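You operate a simulated robot arm through the tools that you are given. There is no shell and no other tool.

You are at the controls of a simulated two-armed robot. One attempt, no reset.

JOB
Wipe the stain off the spare cover, grease the bare patch on its rim and lay the cover gasket on.
Fine: grey pad, then the green brush with grease from the tin on the red cart; gasket last; pad and brush go back. Set down upright: grey pad, green brush. A coat counts when it lies all over at full strength: go over it till it gets no stronger. What is to be rubbed or washed off counts as gone when no trace of it is left.

It is judged by the outcome, as a careful person would: the job done as asked, and still so three seconds after it is handed in. It fails if anything else is knocked over, pushed out of place, dropped, spilled or broken. Lids that push on must go on centred and level and be pressed home; caps that screw on are set level and turned clockwise until they are tight.

ROBOT AND FRAMES
Two 7-joint arms with fingered hands on one trunk that stands fixed in place. Base frame: the origin is at the foot of the trunk, x ahead of it, y to its left, z up; the work surface is at about z = 0.9. Readings come in m, rad, newtons and seconds.
The left shoulder is at [0.07, 0.14, 1.108], the right one opposite. With the tool pointing down near the work surface each hand reaches from about 0.46 to 0.84 m from the base axis, measured 20 degrees to its own side. Payload 3.9 kg a hand.
The TCP of each hand is the grasp point between the finger pads, 0.029 m short of the fingertips. In the tool frame z runs along the fingers and y along their closing line. Largest opening 0.1 m; the body of the gripper starts 0.034 m behind the TCP. The gripper is a hand of 5 fingers: y runs from the thumb to the fingers, the wrist lies at [-0.015, -0.105, -0.177] in the tool frame, and closing takes about 1.5 s.
Orientation is told as [roll, pitch, yaw] about the base's x, y, z axes, in that order, counted from this pose: with the fingers straight down and the wrist toward the robot, the tool's x, y and z point along [0, 1, 0], [1, 0, 0] and [0, 0, -1] of the base frame.

CONTROLS
- The arms move only by the tool arm_command. It takes "left_commands", "right_commands" or both (then of equal length, played together; a hand with none holds still); each is a list of rows, each a list of 7 numbers: the shift along the tool's x, y, z in m, then the turn, a rotation vector about the tool's x, y, z in rad, then the gripper command, from -1 (shut) to 1 (fully open), values between in proportion. In form: [[x, y, z, rx, ry, rz, hand], ...]. A call has 1 to 20 rows; each row shifts and turns the commanded pose from where the row before left it, along the tool's axes as they then stand. A row lasts 0.2 s, in which the tool goes at most 0.05 m and 0.15 rad; a call with a longer step from one row to the next is refused whole, and so is a gripper value outside its range. Where a pose cannot be reached the arm comes as near as it can. A force on the tool above 40 N (or 10 N above the force at the start of the call, whichever is more), or a blocked arm, ends the call early, and 0.2 s more pass. The fingers move at their own pace (about 0.153 m/s each) and stop on an object; they squeeze with about 30 N. The grip force told is the motor's: it shows also when the fingers shut on nothing. Time passes only in rows, and 0.2 s behind the last, so rows that do not move let the fingers close. The reply holds the time, the measured pose of the TCP, the force on the tool along the base axes, the opening and the grip force, in the units named above and with some noise, with the torque about the TCP (base axes, N m) and any sound that the robot's microphone picked up.
- Cameras (640 x 400 px; columns grow to the right, rows downward): "scene" is now at [0.1072, 0.0716, 1.4371]; the picture's right is [0.78, -0.63, 0.00], its down [-0.30, -0.37, -0.88] and it looks along [0.55, 0.68, -0.48] (base axes); focal length 214 px, centre (320, 200). "left" rides on the left gripper at [-0.066, -0.086, -0.121] in its tool frame; the picture's right is [-0.76, -0.31, 0.58], its down [0.59, -0.70, 0.40] and it looks along [0.28, 0.64, 0.71] (tool axes); focal length 247 px, centre (320, 200). "right" rides on the right gripper at [0.066, -0.086, -0.121] in its tool frame; the picture's right is [-0.76, 0.31, -0.58], its down [-0.59, -0.70, 0.40] and it looks along [-0.28, 0.64, 0.71] (tool axes); focal length 247 px, centre (320, 200). There is no depth. A picture from a camera that has moved, and an enlarged one, comes with that camera's place and axes in the base frame and with its lens.
- capture(camera): a new picture of that camera. It takes no simulated time.
- move_column(by): slides the trunk up (or, below 0, down) by that many m; the arms and the scene camera ride with it, the base frame stays. It gives what a move gives, with no picture.
- grasp_type(shape, hand): the hand has 5 fingers and takes this shape, open, in about a second: jaw (thumb against the fingers, like two jaws); tri (thumb and two fingers); tip (a fingertip pinch); poke (one finger out to press); point (the index stretched); flat (the hand flat); cup (the hand cupped); fist (a fist). The gripper value then closes the fingers along that shape, each until it touches; the sizes above hold for jaw. It gives what a move gives, with no picture.
- head_to(pan, tilt): turns the head with the scene camera to pan (to the left, within 1.501 rad either way) and tilt (down, from -0.506 to 1.204), counted from straight ahead of the robot. It gives what a move gives.
- enlarge(camera, box): a new picture of the part [left, top, right, bottom] of that camera's present view, enlarged. It takes no simulated time.
- close_job(): hands the job in; it is judged then, once.

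Places have to be worked out from the pictures, the camera data and where the tool is seen. Open the grippers and draw the arms clear of the work before you hand the job in, unless the task says otherwise.

The tools are called as a command line: name --argument value ..., lists and objects as JSON in quotes. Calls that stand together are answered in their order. arm_command: Moves the arms, as the interface text tells. Its arguments: {"type":"object","properties":{"left_commands":{"type":"array","items":{"type":"array","items":{"type":"number"}}},"right_commands":{"type":"array","items":{"type":"array","items":{"type":"number"}}}},"required":[]} The other tools are called the same way: move_column (by) slides the trunk up or down; grasp_type (shape, hand) gives the hand a shape; head_to (pan, tilt) turns the head that bears the scene camera; capture (camera) takes a picture; enlarge (camera, box) takes an enlarged picture of a part of a camera's view; close_job () hands the job in.

At the start:

```text
t: 0.0
left_tool_pos: [0.3347, 0.4964, 1.3813]
left_tool_rot: [0.003, -0.003, 0.581]
left_wrist_force: [-0.4, 1.2, -1.0]
left_wrist_torque: [0.01, 0.04, -0.03]
left_width: 0.0997
left_finger_force: 0.1
left_shape: jaw
right_tool_pos: [0.3513, 0.1021, 1.2632]
right_tool_rot: [0.0, 0.001, 0.582]
right_wrist_force: [0.3, -0.2, 0.5]
right_wrist_torque: [-0.02, 0.0, -0.02]
right_width: 0.0999
right_finger_force: 0.1
right_shape: jaw
trunk travel left (down, up): [-0.75, 0.09]
head pan, tilt: [0.888, 0.499]
```

scene: 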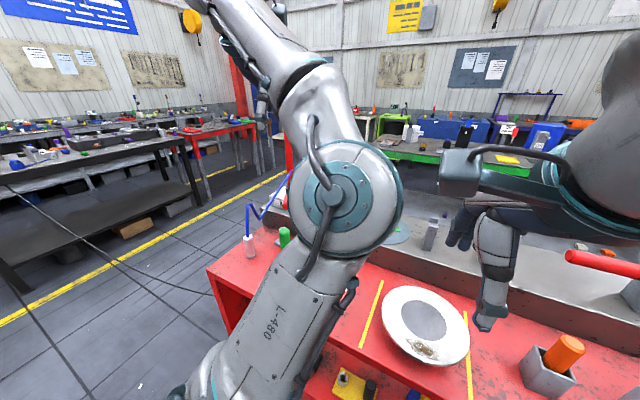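
right: 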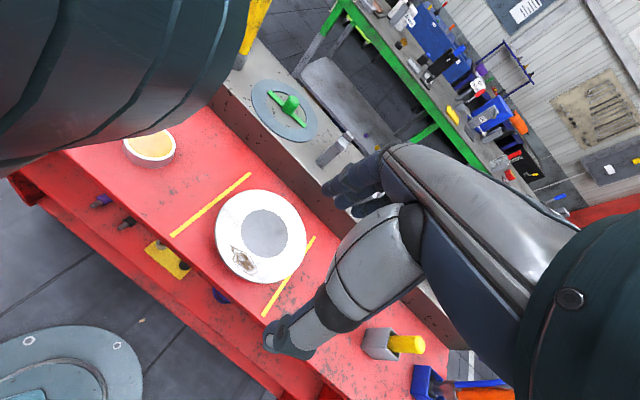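
left: 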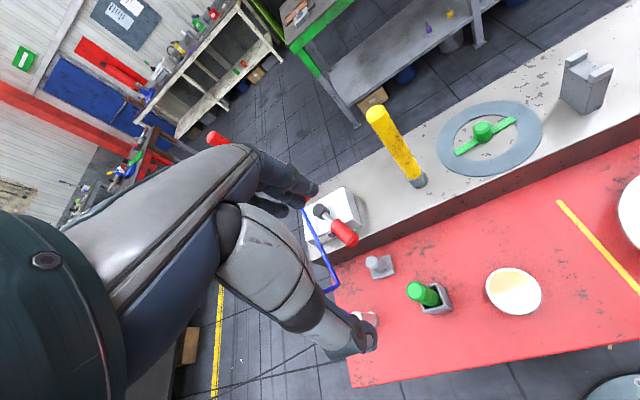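

The scene shows a red cart ahead-left with the white cover on it, but my left arm blocks the view. I'll take enlarged pictures from each camera first.

enlarge --camera "left" --box '[300, 40, 640, 390]'

enlarge --camera "right" --box '[80, 50, 480, 400]'

enlarge --camera "scene" --box '[340, 200, 640, 400]'

```text
1.14 times, centred on (470, 215) of left
camera zoom: at [0.3002, 0.3942, 1.5031], right [0.16, -0.8, -0.58], down [-0.91, 0.11, -0.4], along [0.38, 0.59, -0.71], focal length 282 px, centre (149, 183)
```

zoom: 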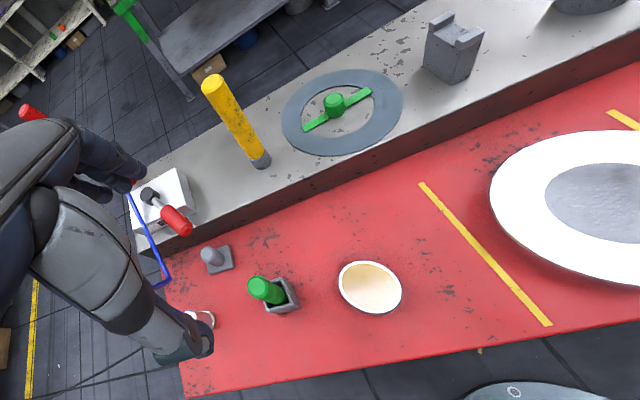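

```text
1.14 times, centred on (280, 225) of right
camera zoom: at [0.2425, 0.1101, 1.3855], right [0.67, -0.46, 0.58], down [-0.26, -0.88, -0.4], along [0.69, 0.12, -0.71], focal length 282 px, centre (366, 171)
```

zoom: 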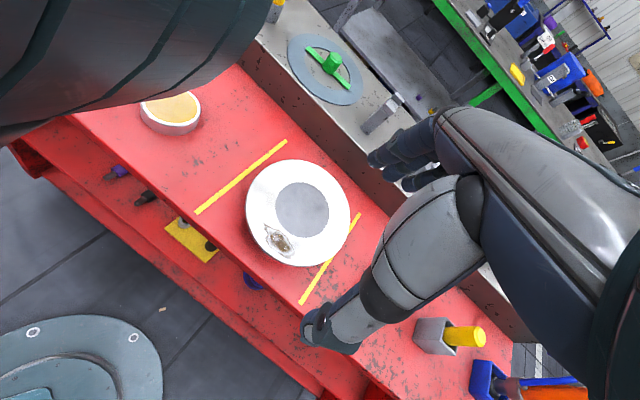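

```text
2.00 times, centred on (490, 300) of scene
camera zoom: at [0.1072, 0.0716, 1.4371], right [0.78, -0.63, 0.0], down [-0.3, -0.37, -0.88], along [0.55, 0.68, -0.48], focal length 429 px, centre (-20, 0)
```

zoom: 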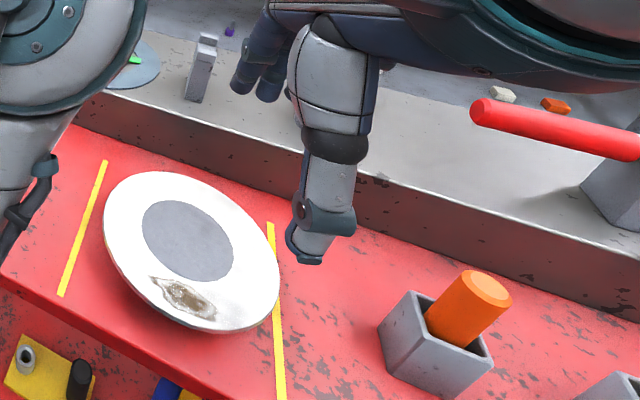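

The cover (white dish with a brown stain), the tin, a green-handled brush in a holder, a grey knob pad and the grey ring with the green handle are visible. I'll turn the head to see the rest of the work area to the right and left.

head_to --pan 0.3 --tilt 0.7

capture --camera "scene"

head_to --pan 1.4 --tilt 0.7

capture --camera "scene"

```text
t: 1.0
left_tool_pos: [0.3354, 0.497, 1.3808]
left_tool_rot: [0.002, -0.001, 0.58]
left_wrist_force: [0.1, -0.6, -0.4]
left_wrist_torque: [0.0, -0.01, 0.01]
left_width: 0.0998
left_finger_force: 0.1
left_shape: jaw
right_tool_pos: [0.3517, 0.1023, 1.2633]
right_tool_rot: [-0.001, -0.001, 0.583]
right_wrist_force: [-0.4, -0.5, 0.3]
right_wrist_torque: [0.0, -0.02, 0.02]
right_width: 0.0997
right_finger_force: 0.0
right_shape: jaw
trunk travel left (down, up): [-0.75, 0.09]
head pan, tilt: [0.3, 0.7]
```

```text
taken
camera scene: at [0.1309, 0.0263, 1.4194], right [0.3, -0.95, 0.0], down [-0.61, -0.19, -0.77], along [0.73, 0.23, -0.64], focal length 214 px, centre (320, 200)
```

scene: 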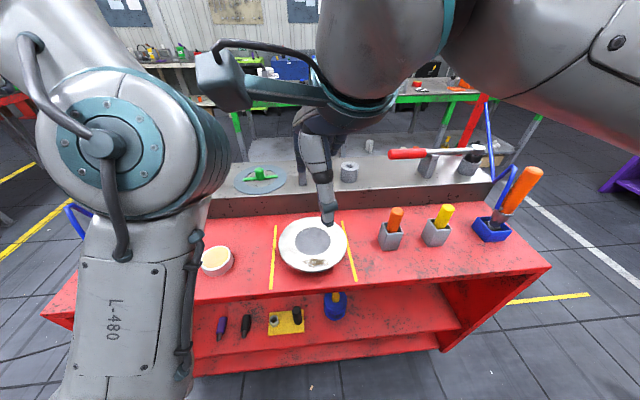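

```text
t: 2.3
left_tool_pos: [0.3364, 0.4956, 1.3821]
left_tool_rot: [0.0, -0.002, 0.581]
left_wrist_force: [-0.1, 0.2, 0.2]
left_wrist_torque: [0.0, 0.0, -0.01]
left_width: 0.0998
left_finger_force: 0.2
left_shape: jaw
right_tool_pos: [0.3507, 0.101, 1.2622]
right_tool_rot: [0.0, 0.0, 0.583]
right_wrist_force: [0.2, 0.2, 1.1]
right_wrist_torque: [-0.01, 0.03, 0.0]
right_width: 0.1001
right_finger_force: 0.0
right_shape: jaw
trunk travel left (down, up): [-0.75, 0.09]
head pan, tilt: [1.4, 0.7]
```

```text
taken
camera scene: at [0.0644, 0.0847, 1.4194], right [0.99, -0.17, 0.0], down [-0.11, -0.63, -0.76], along [0.13, 0.75, -0.64], focal length 214 px, centre (320, 200)
```

scene: 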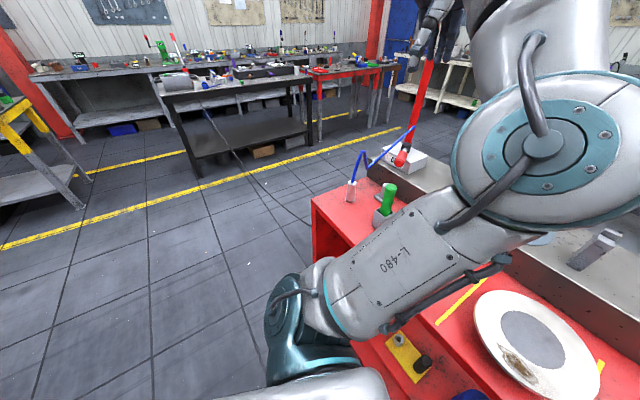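

The cart top runs left-right: pad near (0.41, 0.66), green brush near (0.35, 0.52), tin near (0.37, 0.39), cover near (0.49, 0.16), gasket near (0.66, 0.40). I zoom in on the cover, the tin and the left objects to see details.

enlarge --camera "right" --box '[200, 170, 330, 300]'

enlarge --camera "left" --box '[350, 240, 560, 350]'

enlarge --camera "left" --box '[420, 80, 560, 190]'

enlarge --camera "scene" --box '[460, 280, 620, 400]'

```text
3.08 times, centred on (265, 235) of right
camera zoom: at [0.2426, 0.11, 1.3855], right [0.67, -0.46, 0.58], down [-0.26, -0.88, -0.4], along [0.69, 0.12, -0.71], focal length 760 px, centre (489, 92)
```

zoom: 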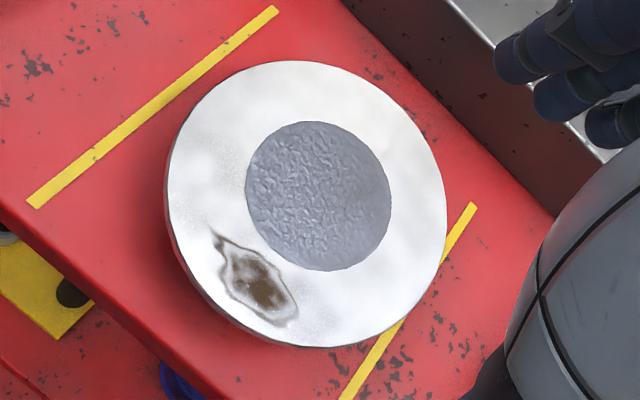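

```text
3.05 times, centred on (455, 295) of left
camera zoom: at [0.3004, 0.3941, 1.5031], right [0.16, -0.8, -0.58], down [-0.91, 0.11, -0.4], along [0.38, 0.59, -0.71], focal length 753 px, centre (-91, -90)
```

zoom: 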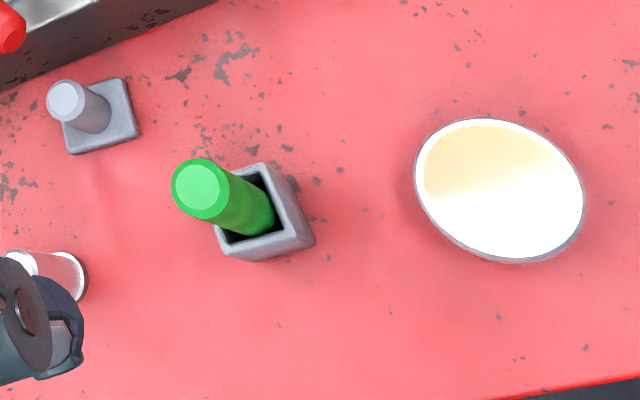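

```text
3.64 times, centred on (490, 135) of left
camera zoom: at [0.3004, 0.3941, 1.5031], right [0.16, -0.8, -0.58], down [-0.91, 0.11, -0.4], along [0.38, 0.59, -0.71], focal length 898 px, centre (-298, 436)
```

zoom: 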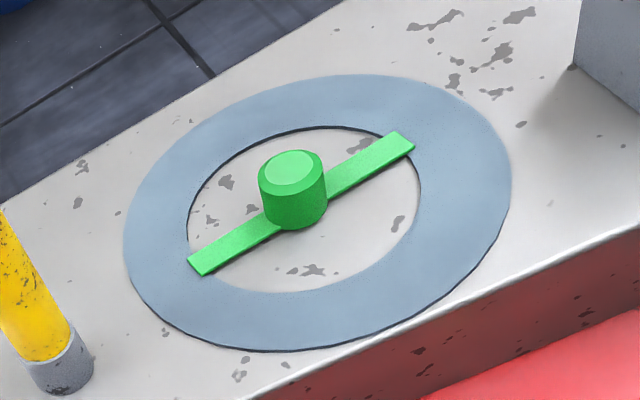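

```text
3.33 times, centred on (540, 340) of scene
camera zoom: at [0.0644, 0.0847, 1.4194], right [0.99, -0.17, 0.0], down [-0.11, -0.63, -0.76], along [0.13, 0.75, -0.64], focal length 715 px, centre (-413, -267)
```

zoom: 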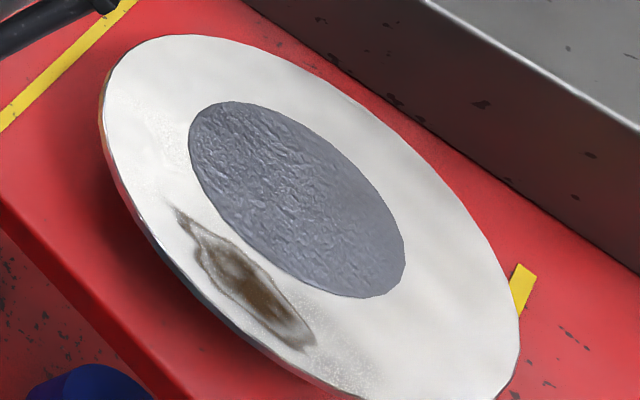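

The cover looks like a raised disc with a metal annular rim, a brown stain on the near-left part, and I need a closer look for the bare patch. I lower the right hand (its camera looks at the cover) about 0.15 m, well above everything.

arm_command --right_commands '[[0, 0, 0.03, 0, 0, 0, 1], [0, 0, 0.03, 0, 0, 0, 1], [0, 0, 0.03, 0, 0, 0, 1], [0, 0, 0.03, 0, 0, 0, 1], [0, 0, 0.02, 0, 0, 0, 1], [0, 0, 0, 0, 0, 0, 1]]'

capture --camera "right"

```text
t: 3.7
left_tool_pos: [0.3353, 0.4961, 1.3819]
left_tool_rot: [0.0, -0.001, 0.581]
left_wrist_force: [-0.2, 0.1, 0.2]
left_wrist_torque: [0.0, -0.01, 0.03]
left_width: 0.1001
left_finger_force: 0.1
left_shape: jaw
right_tool_pos: [0.3509, 0.1025, 1.1236]
right_tool_rot: [0.0, 0.001, 0.582]
right_wrist_force: [-0.6, -0.7, 0.8]
right_wrist_torque: [0.02, 0.05, 0.02]
right_width: 0.0999
right_finger_force: 0.0
right_shape: jaw
trunk travel left (down, up): [-0.75, 0.09]
head pan, tilt: [1.4, 0.7]
```

```text
taken
camera right: at [0.2415, 0.1111, 1.2457], right [0.67, -0.46, 0.58], down [-0.26, -0.88, -0.4], along [0.69, 0.12, -0.71], focal length 247 px, centre (320, 200)
```

right: 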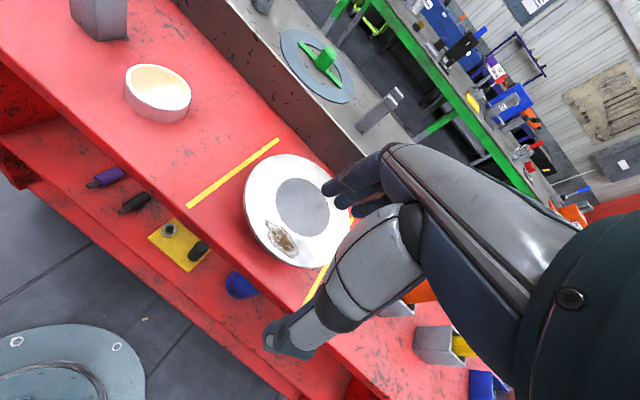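

enlarge --camera "right" --box '[230, 140, 360, 280]'

enlarge --camera "right" --box '[110, 50, 210, 130]'

enlarge --camera "right" --box '[80, 150, 280, 310]'

```text
2.86 times, centred on (295, 210) of right
camera zoom: at [0.2415, 0.1111, 1.2457], right [0.67, -0.46, 0.58], down [-0.26, -0.88, -0.4], along [0.69, 0.12, -0.71], focal length 706 px, centre (391, 171)
```

zoom: 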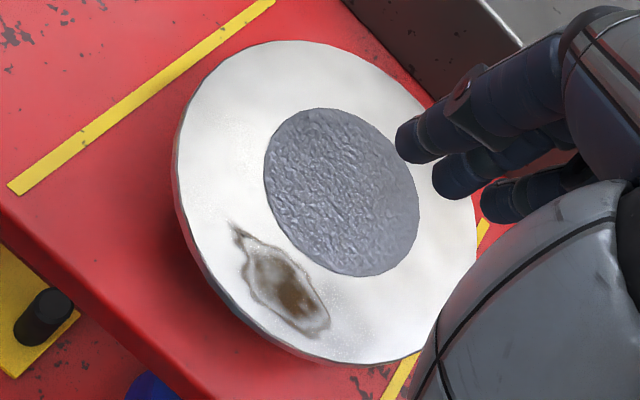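

```text
5.00 times, centred on (160, 90) of right
camera zoom: at [0.2415, 0.1111, 1.2457], right [0.67, -0.46, 0.58], down [-0.26, -0.88, -0.4], along [0.69, 0.12, -0.71], focal length 1235 px, centre (1120, 750)
```

zoom: 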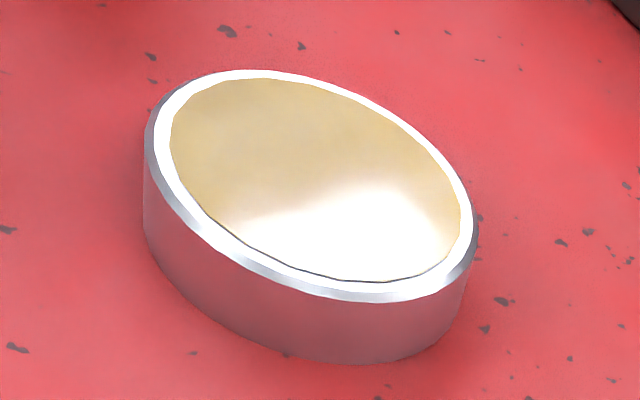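

```text
2.50 times, centred on (180, 230) of right
camera zoom: at [0.2415, 0.1111, 1.2457], right [0.67, -0.46, 0.58], down [-0.26, -0.88, -0.4], along [0.69, 0.12, -0.71], focal length 617 px, centre (670, 125)
```

zoom: 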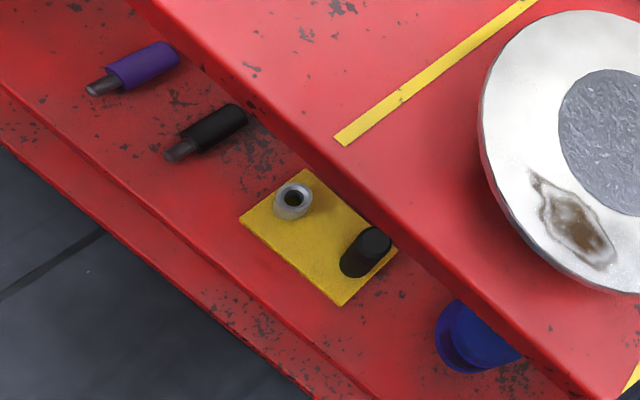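

The bare patch isn't obvious yet in this light; I'll move the right hand away to the right to view the cover unobstructed with the head camera.

arm_command --right_commands '[[-0.0278, -0.0183, -0.01, 0, 0, 0, 1], [-0.0278, -0.0183, -0.01, 0, 0, 0, 1], [-0.0278, -0.0183, -0.01, 0, 0, 0, 1], [-0.0278, -0.0183, -0.01, 0, 0, 0, 1], [-0.0278, -0.0183, -0.01, 0, 0, 0, 1], [-0.0278, -0.0183, -0.01, 0, 0, 0, 1], [-0.0278, -0.0183, -0.01, 0, 0, 0, 1], [-0.0278, -0.0183, -0.01, 0, 0, 0, 1], [-0.0278, -0.0183, -0.01, 0, 0, 0, 1], [-0.0278, -0.0183, -0.01, 0, 0, 0, 1], [-0.0278, -0.0183, -0.01, 0, 0, 0, 1], [-0.0278, -0.0183, -0.01, 0, 0, 0, 1]]'

head_to --pan 0.3 --tilt 0.9

capture --camera "scene"

capture --camera "right"

```text
t: 6.3
left_tool_pos: [0.3362, 0.4962, 1.382]
left_tool_rot: [0.002, -0.002, 0.582]
left_wrist_force: [0.1, -0.6, 0.9]
left_wrist_torque: [0.0, 0.01, 0.0]
left_width: 0.0997
left_finger_force: 0.1
left_shape: jaw
right_tool_pos: [0.3514, -0.0986, 1.1838]
right_tool_rot: [0.0, -0.001, 0.582]
right_wrist_force: [-0.5, -0.1, -0.9]
right_wrist_torque: [-0.03, -0.02, -0.01]
right_width: 0.0997
right_finger_force: 0.1
right_shape: jaw
right hand out of reach, approached as far as the arm can: row 7, 8, 9, 10, 11, 12
trunk travel left (down, up): [-0.75, 0.09]
head pan, tilt: [1.4, 0.7]
```

```text
t: 7.7
left_tool_pos: [0.3348, 0.4968, 1.3809]
left_tool_rot: [0.003, -0.003, 0.581]
left_wrist_force: [0.8, -0.1, -0.7]
left_wrist_torque: [0.0, -0.02, -0.01]
left_width: 0.0999
left_finger_force: 0.0
left_shape: jaw
right_tool_pos: [0.3501, -0.0993, 1.184]
right_tool_rot: [-0.002, 0.0, 0.583]
right_wrist_force: [0.8, -0.5, -0.2]
right_wrist_torque: [0.03, 0.02, -0.01]
right_width: 0.0997
right_finger_force: 0.0
right_shape: jaw
trunk travel left (down, up): [-0.75, 0.09]
head pan, tilt: [0.3, 0.901]
```

```text
taken
camera scene: at [0.1219, 0.0234, 1.4032], right [0.3, -0.95, 0.0], down [-0.75, -0.23, -0.62], along [0.59, 0.18, -0.78], focal length 214 px, centre (320, 200)
```

scene: 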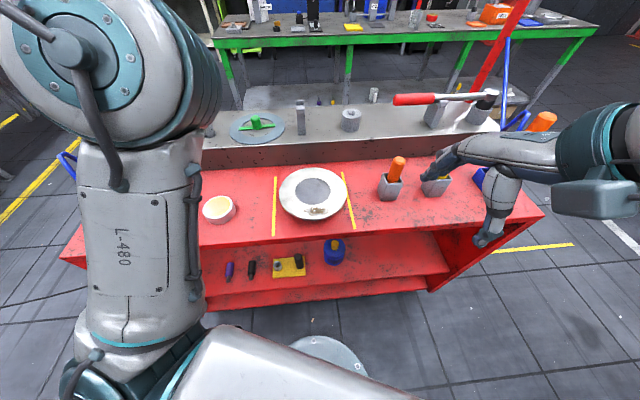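

```text
taken
camera right: at [0.2418, -0.0902, 1.3057], right [0.67, -0.46, 0.58], down [-0.26, -0.88, -0.4], along [0.69, 0.12, -0.71], focal length 247 px, centre (320, 200)
```

right: 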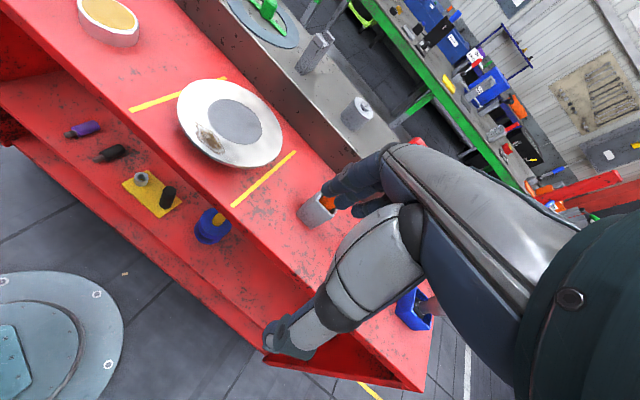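

Now the cover is visible from the head and the right camera at a new angle; I zoom in on both.

enlarge --camera "right" --box '[165, 65, 295, 175]'

enlarge --camera "scene" --box '[265, 155, 365, 230]'

enlarge --camera "scene" --box '[190, 90, 510, 290]'

```text
3.64 times, centred on (230, 120) of right
camera zoom: at [0.2418, -0.0902, 1.3057], right [0.67, -0.46, 0.58], down [-0.26, -0.88, -0.4], along [0.69, 0.12, -0.71], focal length 898 px, centre (647, 491)
```

zoom: 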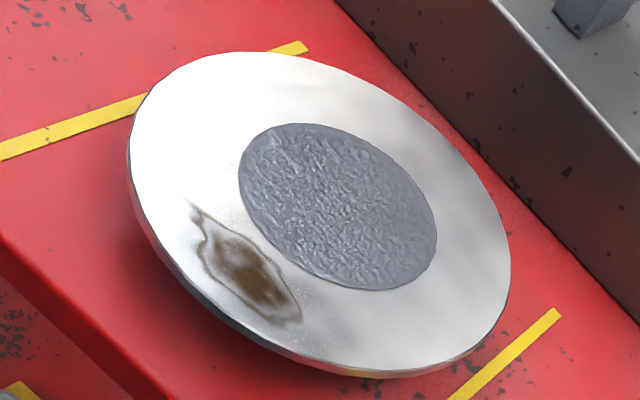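

```text
5.33 times, centred on (315, 192) of scene
camera zoom: at [0.1219, 0.0234, 1.4032], right [0.3, -0.95, 0.0], down [-0.75, -0.23, -0.62], along [0.59, 0.18, -0.78], focal length 1144 px, centre (347, 240)
```

zoom: 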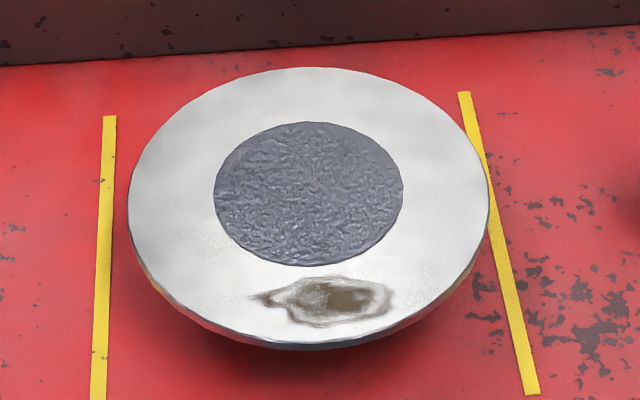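

```text
2.00 times, centred on (350, 190) of scene
camera zoom: at [0.1219, 0.0234, 1.4032], right [0.3, -0.95, 0.0], down [-0.75, -0.23, -0.62], along [0.59, 0.18, -0.78], focal length 429 px, centre (260, 220)
```

zoom: 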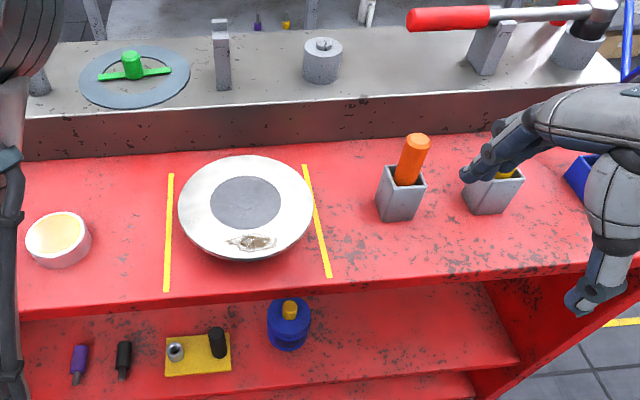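

The cover's top sits level at about z = 0.964, centre near (0.477, 0.152), radius about 0.09. I zoom in more tightly on each sector of the rim to find the bare patch.

enlarge --camera "scene" --box '[275, 160, 315, 190]'

enlarge --camera "scene" --box '[275, 190, 315, 220]'

enlarge --camera "scene" --box '[312, 160, 352, 190]'

enlarge --camera "scene" --box '[312, 190, 352, 220]'

```text
13.33 times, centred on (295, 175) of scene
camera zoom: at [0.1219, 0.0234, 1.4032], right [0.3, -0.95, 0.0], down [-0.75, -0.23, -0.62], along [0.59, 0.18, -0.78], focal length 2860 px, centre (653, 533)
```

zoom: 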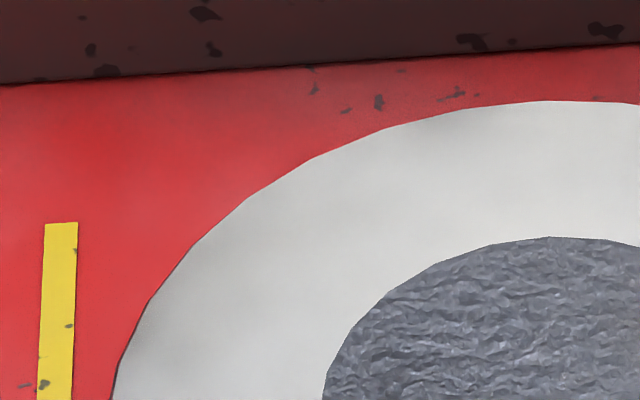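

```text
13.33 times, centred on (295, 205) of scene
camera zoom: at [0.1219, 0.0234, 1.4032], right [0.3, -0.95, 0.0], down [-0.75, -0.23, -0.62], along [0.59, 0.18, -0.78], focal length 2860 px, centre (653, 133)
```

zoom: 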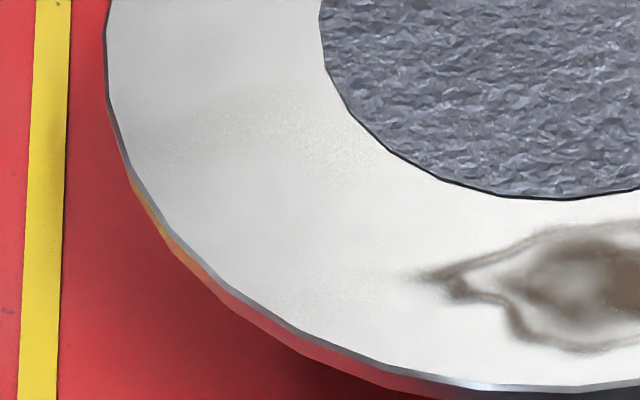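

```text
13.33 times, centred on (332, 175) of scene
camera zoom: at [0.1219, 0.0234, 1.4032], right [0.3, -0.95, 0.0], down [-0.75, -0.23, -0.62], along [0.59, 0.18, -0.78], focal length 2860 px, centre (160, 533)
```

zoom: 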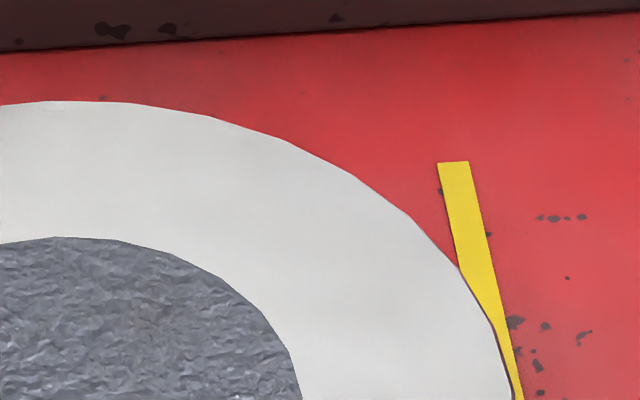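

```text
13.33 times, centred on (332, 205) of scene
camera zoom: at [0.1219, 0.0234, 1.4032], right [0.3, -0.95, 0.0], down [-0.75, -0.23, -0.62], along [0.59, 0.18, -0.78], focal length 2860 px, centre (160, 133)
```

zoom: 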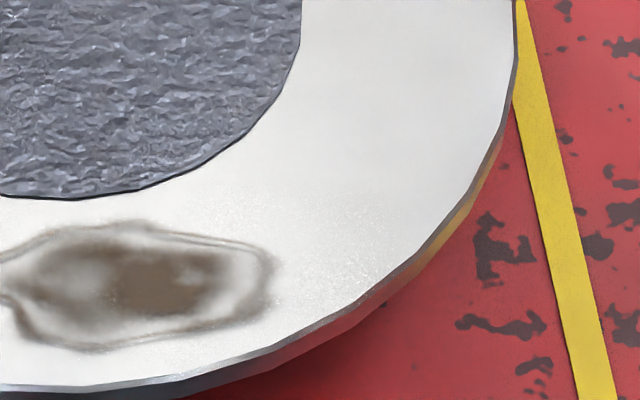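

No patch is visible on the top annulus from here; the grey crumpled centre and the stain are the only marks. I'll bring the right camera nearer to see the rim at close range and under other angles.

arm_command --right_commands '[[0.0218, 0.0215, 0.02, 0, 0, 0, 1], [0.0218, 0.0215, 0.02, 0, 0, 0, 1], [0.0218, 0.0215, 0.02, 0, 0, 0, 1], [0.0218, 0.0215, 0.02, 0, 0, 0, 1], [0.0218, 0.0215, 0.02, 0, 0, 0, 1]]'

capture --camera "right"

```text
t: 8.8
left_tool_pos: [0.3364, 0.4968, 1.3804]
left_tool_rot: [0.001, 0.0, 0.582]
left_wrist_force: [0.3, -0.3, -0.4]
left_wrist_torque: [0.02, 0.04, -0.04]
left_width: 0.0996
left_finger_force: 0.1
left_shape: jaw
right_tool_pos: [0.3813, 0.0545, 1.0826]
right_tool_rot: [-0.001, 0.002, 0.583]
right_wrist_force: [0.9, 0.6, -0.7]
right_wrist_torque: [-0.01, 0.06, 0.04]
right_width: 0.0998
right_finger_force: 0.0
right_shape: jaw
trunk travel left (down, up): [-0.75, 0.09]
head pan, tilt: [0.3, 0.901]
```

```text
taken
camera right: at [0.2728, 0.0632, 1.2047], right [0.67, -0.46, 0.58], down [-0.26, -0.88, -0.4], along [0.69, 0.12, -0.71], focal length 247 px, centre (320, 200)
```

right: 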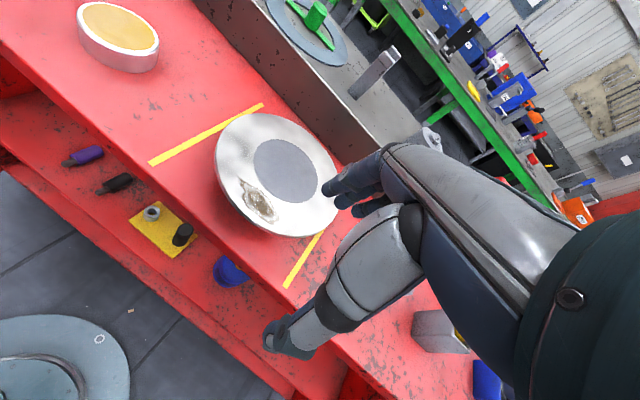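

The commanded pose tracks the real pose. Zooming on the cover from this angle.

enlarge --camera "right" --box '[205, 105, 345, 245]'

enlarge --camera "right" --box '[210, 105, 290, 175]'

enlarge --camera "right" --box '[210, 165, 290, 240]'

enlarge --camera "right" --box '[270, 110, 345, 165]'

```text
2.86 times, centred on (275, 175) of right
camera zoom: at [0.2728, 0.0632, 1.2047], right [0.67, -0.46, 0.58], down [-0.26, -0.88, -0.4], along [0.69, 0.12, -0.71], focal length 706 px, centre (449, 271)
```

zoom: 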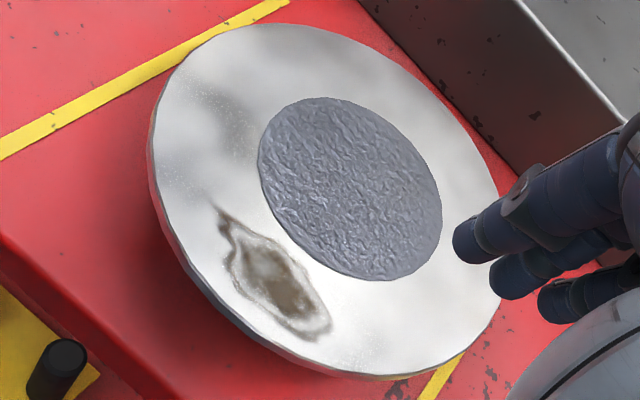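

```text
5.71 times, centred on (250, 140) of right
camera zoom: at [0.2728, 0.0632, 1.2047], right [0.67, -0.46, 0.58], down [-0.26, -0.88, -0.4], along [0.69, 0.12, -0.71], focal length 1411 px, centre (720, 543)
```

zoom: 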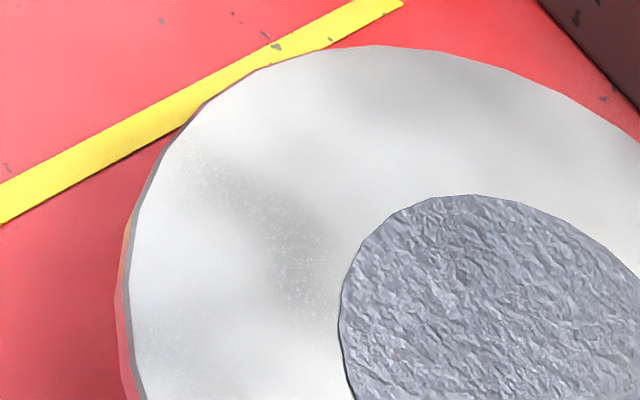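

```text
5.33 times, centred on (250, 202) of right
camera zoom: at [0.2728, 0.0632, 1.2047], right [0.67, -0.46, 0.58], down [-0.26, -0.88, -0.4], along [0.69, 0.12, -0.71], focal length 1317 px, centre (693, 187)
```

zoom: 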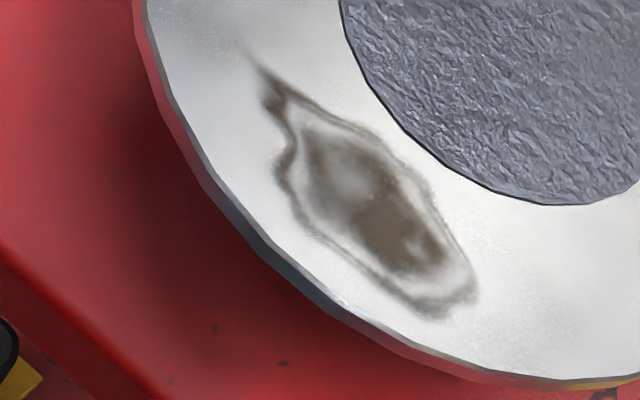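

```text
7.27 times, centred on (308, 138) of right
camera zoom: at [0.2728, 0.0632, 1.2047], right [0.67, -0.46, 0.58], down [-0.26, -0.88, -0.4], along [0.69, 0.12, -0.71], focal length 1796 px, centre (411, 654)
```

zoom: 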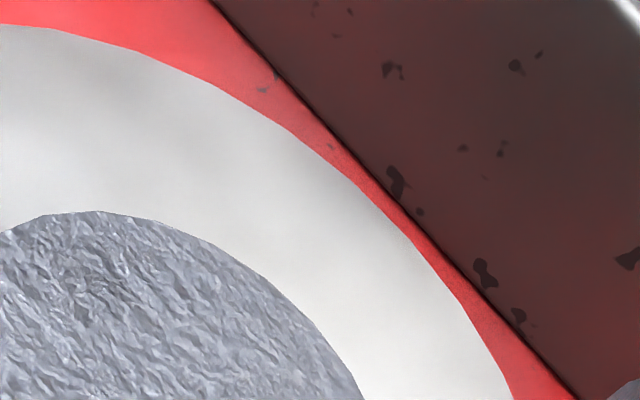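

Only blurry reflections, a fine speckle near the stain, and the grey crumpled centre show. I zoom harder on the speckled sectors of the near half of the rim.

enlarge --camera "scene" --box '[280, 194, 304, 209]'

enlarge --camera "scene" --box '[322, 192, 346, 207]'

enlarge --camera "right" --box '[215, 125, 263, 160]'

enlarge --camera "right" --box '[262, 190, 302, 240]'

```text
16.00 times, centred on (292, 202) of scene
camera zoom: at [0.1228, 0.0248, 1.4031], right [0.3, -0.96, 0.0], down [-0.75, -0.23, -0.62], along [0.59, 0.18, -0.78], focal length 3432 px, centre (768, 176)
```

zoom: 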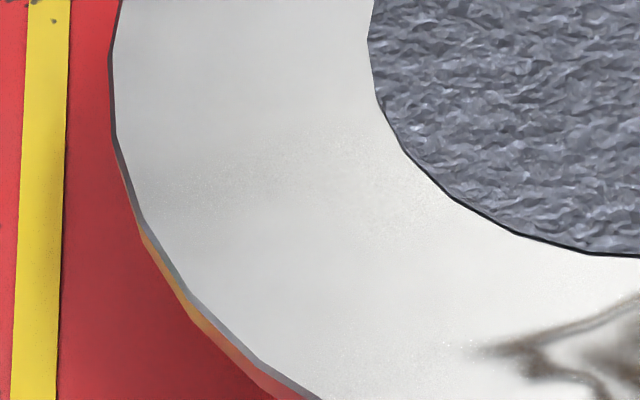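

```text
16.00 times, centred on (334, 200) of scene
camera zoom: at [0.1228, 0.0248, 1.4031], right [0.3, -0.96, 0.0], down [-0.75, -0.23, -0.62], along [0.59, 0.18, -0.78], focal length 3432 px, centre (96, 208)
```

zoom: 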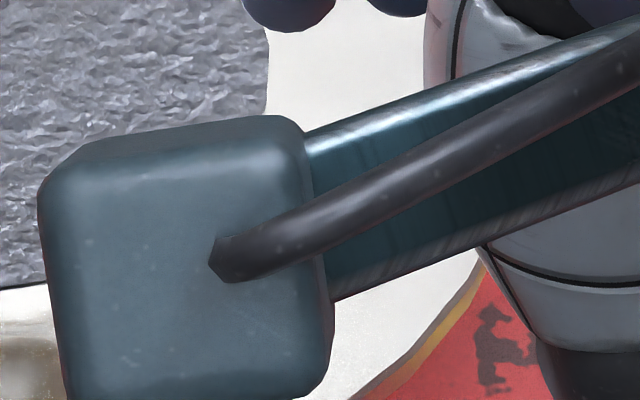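

```text
11.43 times, centred on (239, 142) of right
camera zoom: at [0.2728, 0.0632, 1.2047], right [0.67, -0.46, 0.58], down [-0.26, -0.88, -0.4], along [0.69, 0.12, -0.71], focal length 2823 px, centre (1246, 857)
```

zoom: 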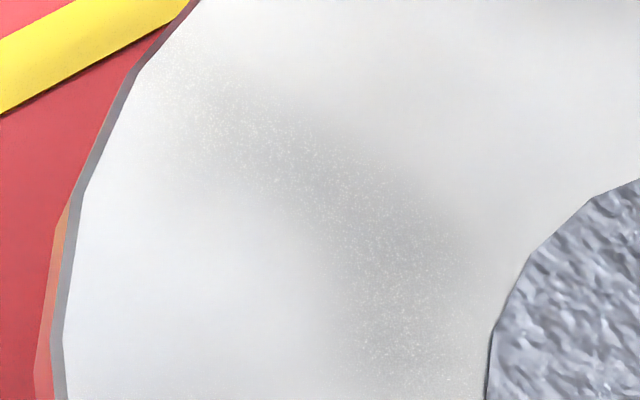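

```text
8.00 times, centred on (282, 215) of right
camera zoom: at [0.2728, 0.0632, 1.2047], right [0.67, -0.46, 0.58], down [-0.26, -0.88, -0.4], along [0.69, 0.12, -0.71], focal length 1976 px, centre (624, 80)
```

zoom: 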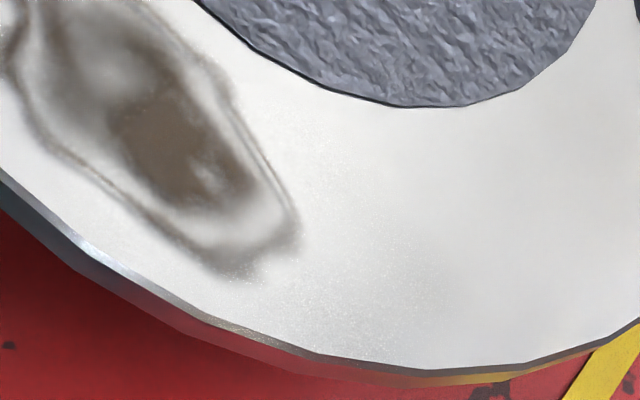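

The speckle is only reflection noise, so no other patch shows yet; I'll re-check once the stain is off and from other angles. First I lower the left hand a bit and retreat the right one, to free the head's view of the left end of the cart.

arm_command --left_commands '[[0, 0, 0.03, 0, 0, 0, 1], [0, 0, 0.03, 0, 0, 0, 1], [0, 0, 0.03, 0, 0, 0, 1], [0, 0, 0.03, 0, 0, 0, 1], [0, 0, 0.03, 0, 0, 0, 1]]' --right_commands '[[-0.0218, -0.0215, -0.02, 0, 0, 0, 1], [-0.0218, -0.0215, -0.02, 0, 0, 0, 1], [-0.0218, -0.0215, -0.02, 0, 0, 0, 1], [-0.0218, -0.0215, -0.02, 0, 0, 0, 1], [-0.0218, -0.0215, -0.02, 0, 0, 0, 1]]'

head_to --pan 1.0 --tilt 0.7

capture --camera "scene"

capture --camera "left"

```text
t: 10.1
left_tool_pos: [0.3354, 0.4933, 1.2326]
left_tool_rot: [0.003, -0.002, 0.581]
left_wrist_force: [0.8, 0.2, 0.2]
left_wrist_torque: [-0.01, -0.02, 0.0]
left_width: 0.1
left_finger_force: 0.0
left_shape: jaw
right_tool_pos: [0.3494, -0.0993, 1.1803]
right_tool_rot: [0.0, -0.001, 0.583]
right_wrist_force: [-0.3, 0.2, -0.7]
right_wrist_torque: [-0.02, -0.01, 0.01]
right_width: 0.0997
right_finger_force: 0.1
right_shape: jaw
trunk travel left (down, up): [-0.75, 0.09]
head pan, tilt: [0.3, 0.901]
```

```text
t: 11.1
left_tool_pos: [0.3365, 0.494, 1.2323]
left_tool_rot: [0.001, -0.002, 0.581]
left_wrist_force: [0.7, 0.0, 0.1]
left_wrist_torque: [0.01, 0.0, -0.02]
left_width: 0.0997
left_finger_force: 0.1
left_shape: jaw
right_tool_pos: [0.3505, -0.0979, 1.1813]
right_tool_rot: [0.0, -0.001, 0.583]
right_wrist_force: [-0.2, 0.0, 1.0]
right_wrist_torque: [-0.03, 0.02, 0.0]
right_width: 0.1
right_finger_force: 0.1
right_shape: jaw
trunk travel left (down, up): [-0.75, 0.09]
head pan, tilt: [1.0, 0.7]
```

```text
taken
camera scene: at [0.0958, 0.0723, 1.4193], right [0.84, -0.54, 0.0], down [-0.35, -0.54, -0.76], along [0.41, 0.64, -0.64], focal length 214 px, centre (320, 200)
```

scene: 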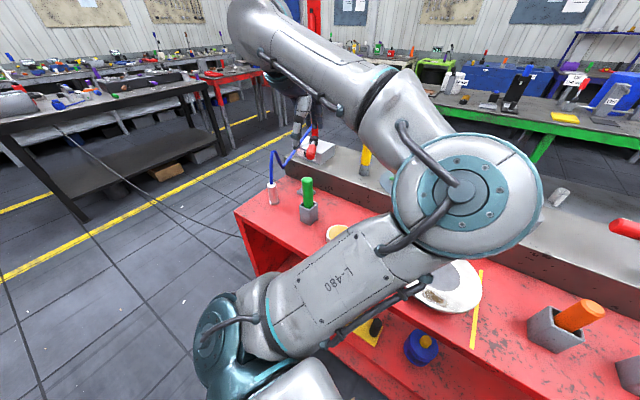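

```text
taken
camera left: at [0.3004, 0.3923, 1.3539], right [0.16, -0.8, -0.58], down [-0.91, 0.11, -0.4], along [0.38, 0.59, -0.71], focal length 247 px, centre (320, 200)
```

left: 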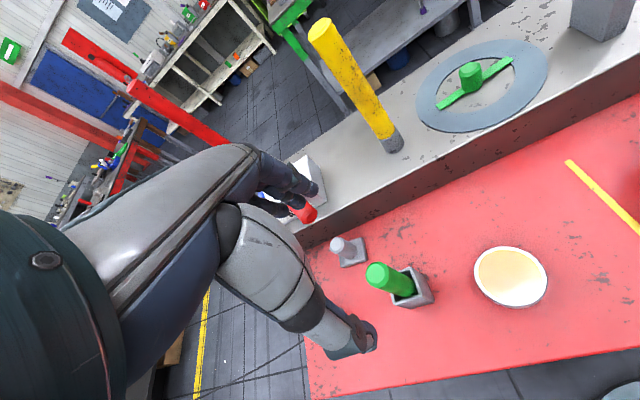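

enlarge --camera "scene" --box '[235, 110, 395, 270]'

enlarge --camera "left" --box '[290, 180, 450, 320]'

```text
2.50 times, centred on (315, 190) of scene
camera zoom: at [0.0958, 0.0723, 1.4193], right [0.84, -0.54, 0.0], down [-0.35, -0.54, -0.76], along [0.41, 0.64, -0.64], focal length 536 px, centre (332, 225)
```

zoom: 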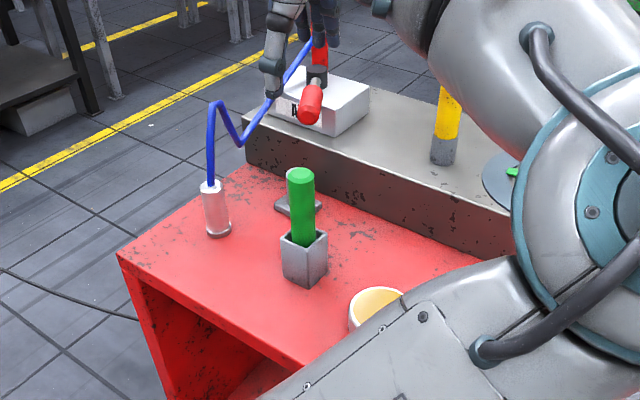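

```text
2.86 times, centred on (370, 250) of left
camera zoom: at [0.3004, 0.3923, 1.3539], right [0.16, -0.8, -0.58], down [-0.91, 0.11, -0.4], along [0.38, 0.59, -0.71], focal length 706 px, centre (177, 57)
```

zoom: 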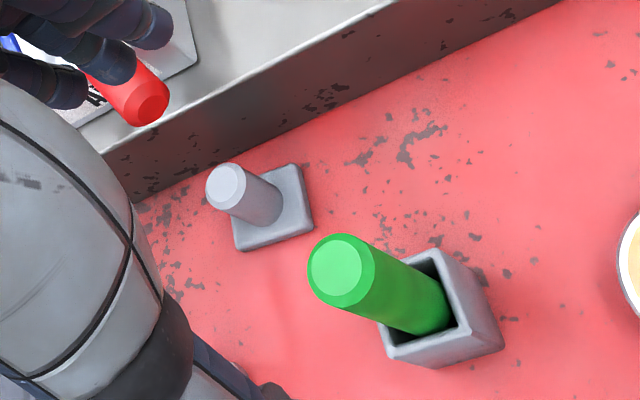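

The cart is yawed about 22° to the left. The pad's knob top is near (0.405, 0.65, 0.97), green brush handle top near (0.344, 0.525, 1.06). A red handle from a box on the ledge lies close to the pad, so I zoom in on it and the lever to locate it.

enlarge --camera "scene" --box '[285, 110, 355, 210]'

enlarge --camera "left" --box '[250, 140, 350, 240]'

```text
4.00 times, centred on (320, 160) of scene
camera zoom: at [0.0958, 0.0723, 1.4193], right [0.84, -0.54, 0.0], down [-0.35, -0.54, -0.76], along [0.41, 0.64, -0.64], focal length 858 px, centre (320, 360)
```

zoom: 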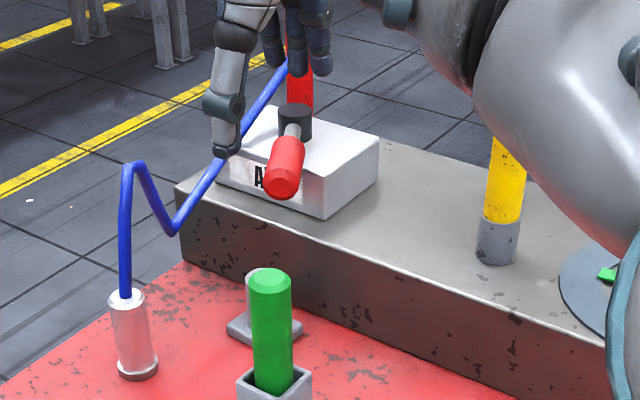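

```text
4.00 times, centred on (300, 190) of left
camera zoom: at [0.3004, 0.3923, 1.3539], right [0.16, -0.8, -0.58], down [-0.91, 0.11, -0.4], along [0.38, 0.59, -0.71], focal length 988 px, centre (400, 240)
```

zoom: 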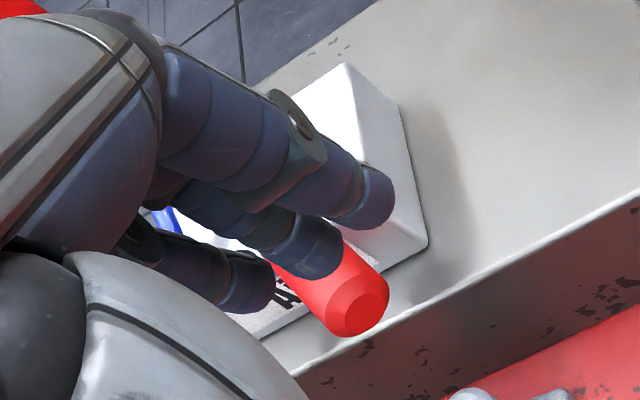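

The red handle tip sits around (0.465, 0.725, 1.0) on the ledge, a canister with a blue hose near (0.28, 0.665); the pad is between them with the ledge wall ~6 cm behind. I move the left hand above the pad (staying at z≈1.23), turn it to yaw 0.3 and half-close it, and check.

arm_command --left_commands '[[0, 0, 0, 0, 0, 0.14, 0.2], [0, 0, 0, 0, 0, 0.141, 0.2], [0.0322, 0.0279, 0, 0, 0, 0, 0.1], [0.0322, 0.0279, 0, 0, 0, 0, 0.1], [0.0322, 0.0279, 0, 0, 0, 0, 0.1], [0.0322, 0.0279, 0, 0, 0, 0, 0.1], [0, 0, 0, 0, 0, 0, 0.1]]'

capture --camera "left"

capture --camera "scene"

```text
t: 12.7
left_tool_pos: [0.4046, 0.6487, 1.2314]
left_tool_rot: [0.003, -0.002, 0.302]
left_wrist_force: [1.2, -0.7, 0.3]
left_wrist_torque: [0.02, 0.02, 0.04]
left_width: 0.0548
left_finger_force: 0.1
left_shape: jaw
right_tool_pos: [0.3507, -0.1, 1.1809]
right_tool_rot: [0.002, -0.001, 0.583]
right_wrist_force: [0.9, 0.1, 0.7]
right_wrist_torque: [-0.04, 0.0, 0.0]
right_width: 0.1
right_finger_force: 0.1
right_shape: jaw
trunk travel left (down, up): [-0.75, 0.09]
head pan, tilt: [1.0, 0.7]
```

```text
taken
camera left: at [0.3419, 0.5616, 1.3526], right [-0.07, -0.81, -0.58], down [-0.85, 0.36, -0.4], along [0.53, 0.46, -0.71], focal length 247 px, centre (320, 200)
```

left: 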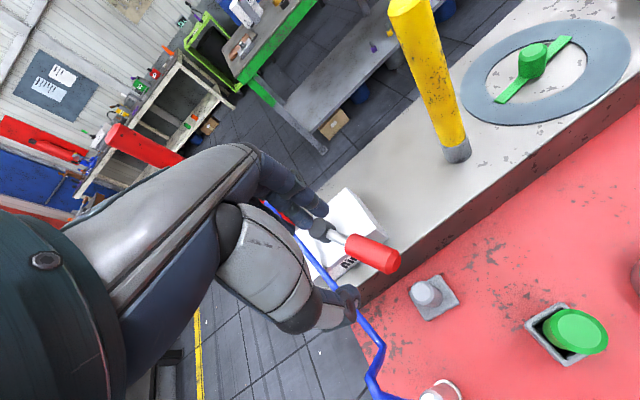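

```text
taken
camera scene: at [0.0952, 0.0705, 1.4195], right [0.84, -0.54, 0.0], down [-0.35, -0.54, -0.77], along [0.41, 0.64, -0.64], focal length 214 px, centre (320, 200)
```

scene: 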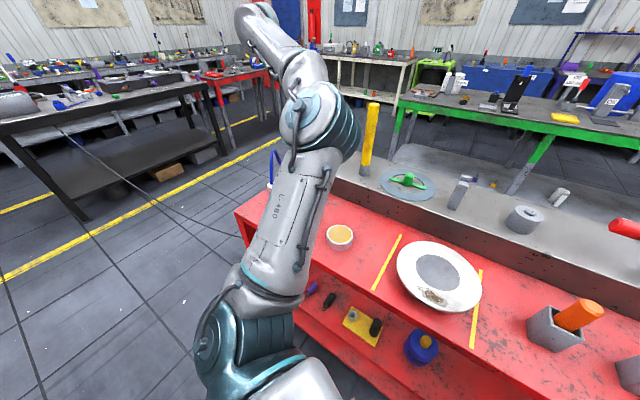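

The hand is above the pad area. I zoom in with the left camera to fix the pad, lever and hose positions.

enlarge --camera "left" --box '[300, 180, 480, 400]'

enlarge --camera "left" --box '[390, 255, 480, 335]'

enlarge --camera "scene" --box '[380, 220, 500, 330]'

```text
1.82 times, centred on (390, 290) of left
camera zoom: at [0.3419, 0.5616, 1.3526], right [-0.07, -0.81, -0.58], down [-0.85, 0.36, -0.4], along [0.53, 0.46, -0.71], focal length 449 px, centre (193, 36)
```

zoom: 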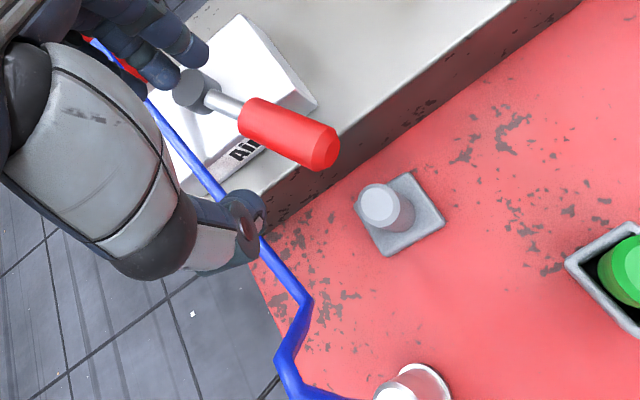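

```text
5.00 times, centred on (435, 295) of left
camera zoom: at [0.3419, 0.5616, 1.3526], right [-0.07, -0.81, -0.58], down [-0.85, 0.36, -0.4], along [0.53, 0.46, -0.71], focal length 1235 px, centre (-255, -275)
```

zoom: 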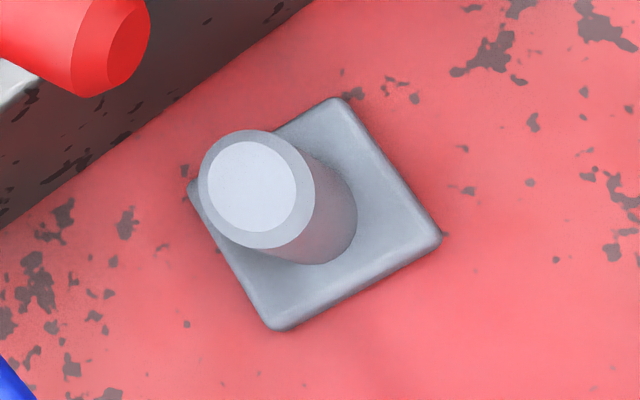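

```text
3.64 times, centred on (440, 275) of scene
camera zoom: at [0.0952, 0.0705, 1.4195], right [0.84, -0.54, 0.0], down [-0.35, -0.54, -0.77], along [0.41, 0.64, -0.64], focal length 780 px, centre (-116, -73)
```

zoom: 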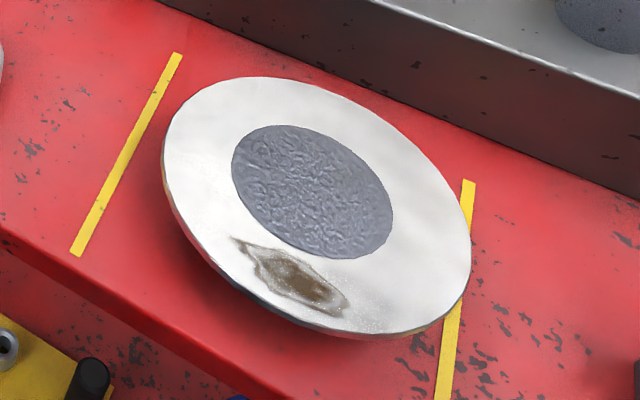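

Triangulating, the red handle's tip overhangs the pad at about (0.43, 0.656, 1.057), and the hose loops near (0.31, 0.695, 1.09), so a straight-down grasp would hit the handle; I need a leaning approach from the robot side. I check what the "tri" hand shape looks like, as a slimmer grasp.

grasp_type --hand "left" --shape "tri"

capture --camera "left"

```text
t: 13.6
left_tool_pos: [0.4049, 0.6525, 1.2299]
left_tool_rot: [0.001, 0.0, 0.299]
left_wrist_force: [0.4, 1.2, 1.0]
left_wrist_torque: [0.03, 0.02, 0.01]
left_width: 0.0997
left_finger_force: 0.1
left_shape: tri
right_tool_pos: [0.3504, -0.0977, 1.1815]
right_tool_rot: [0.0, 0.0, 0.585]
right_wrist_force: [0.1, 0.4, -0.5]
right_wrist_torque: [0.0, 0.02, -0.05]
right_width: 0.0999
right_finger_force: 0.1
right_shape: jaw
trunk travel left (down, up): [-0.75, 0.09]
head pan, tilt: [1.0, 0.7]
```

```text
taken
camera left: at [0.3421, 0.5637, 1.3514], right [-0.07, -0.81, -0.58], down [-0.85, 0.35, -0.4], along [0.53, 0.46, -0.71], focal length 247 px, centre (320, 200)
```

left: 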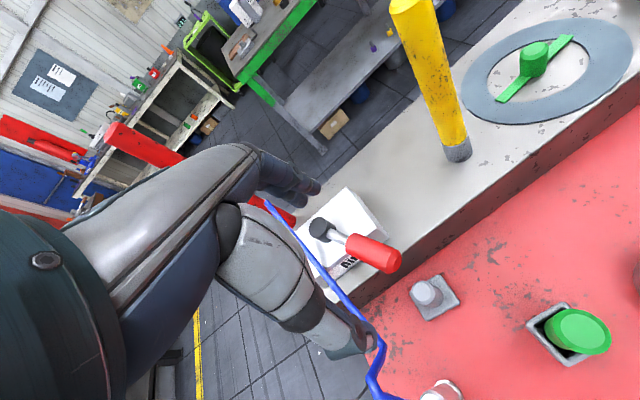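

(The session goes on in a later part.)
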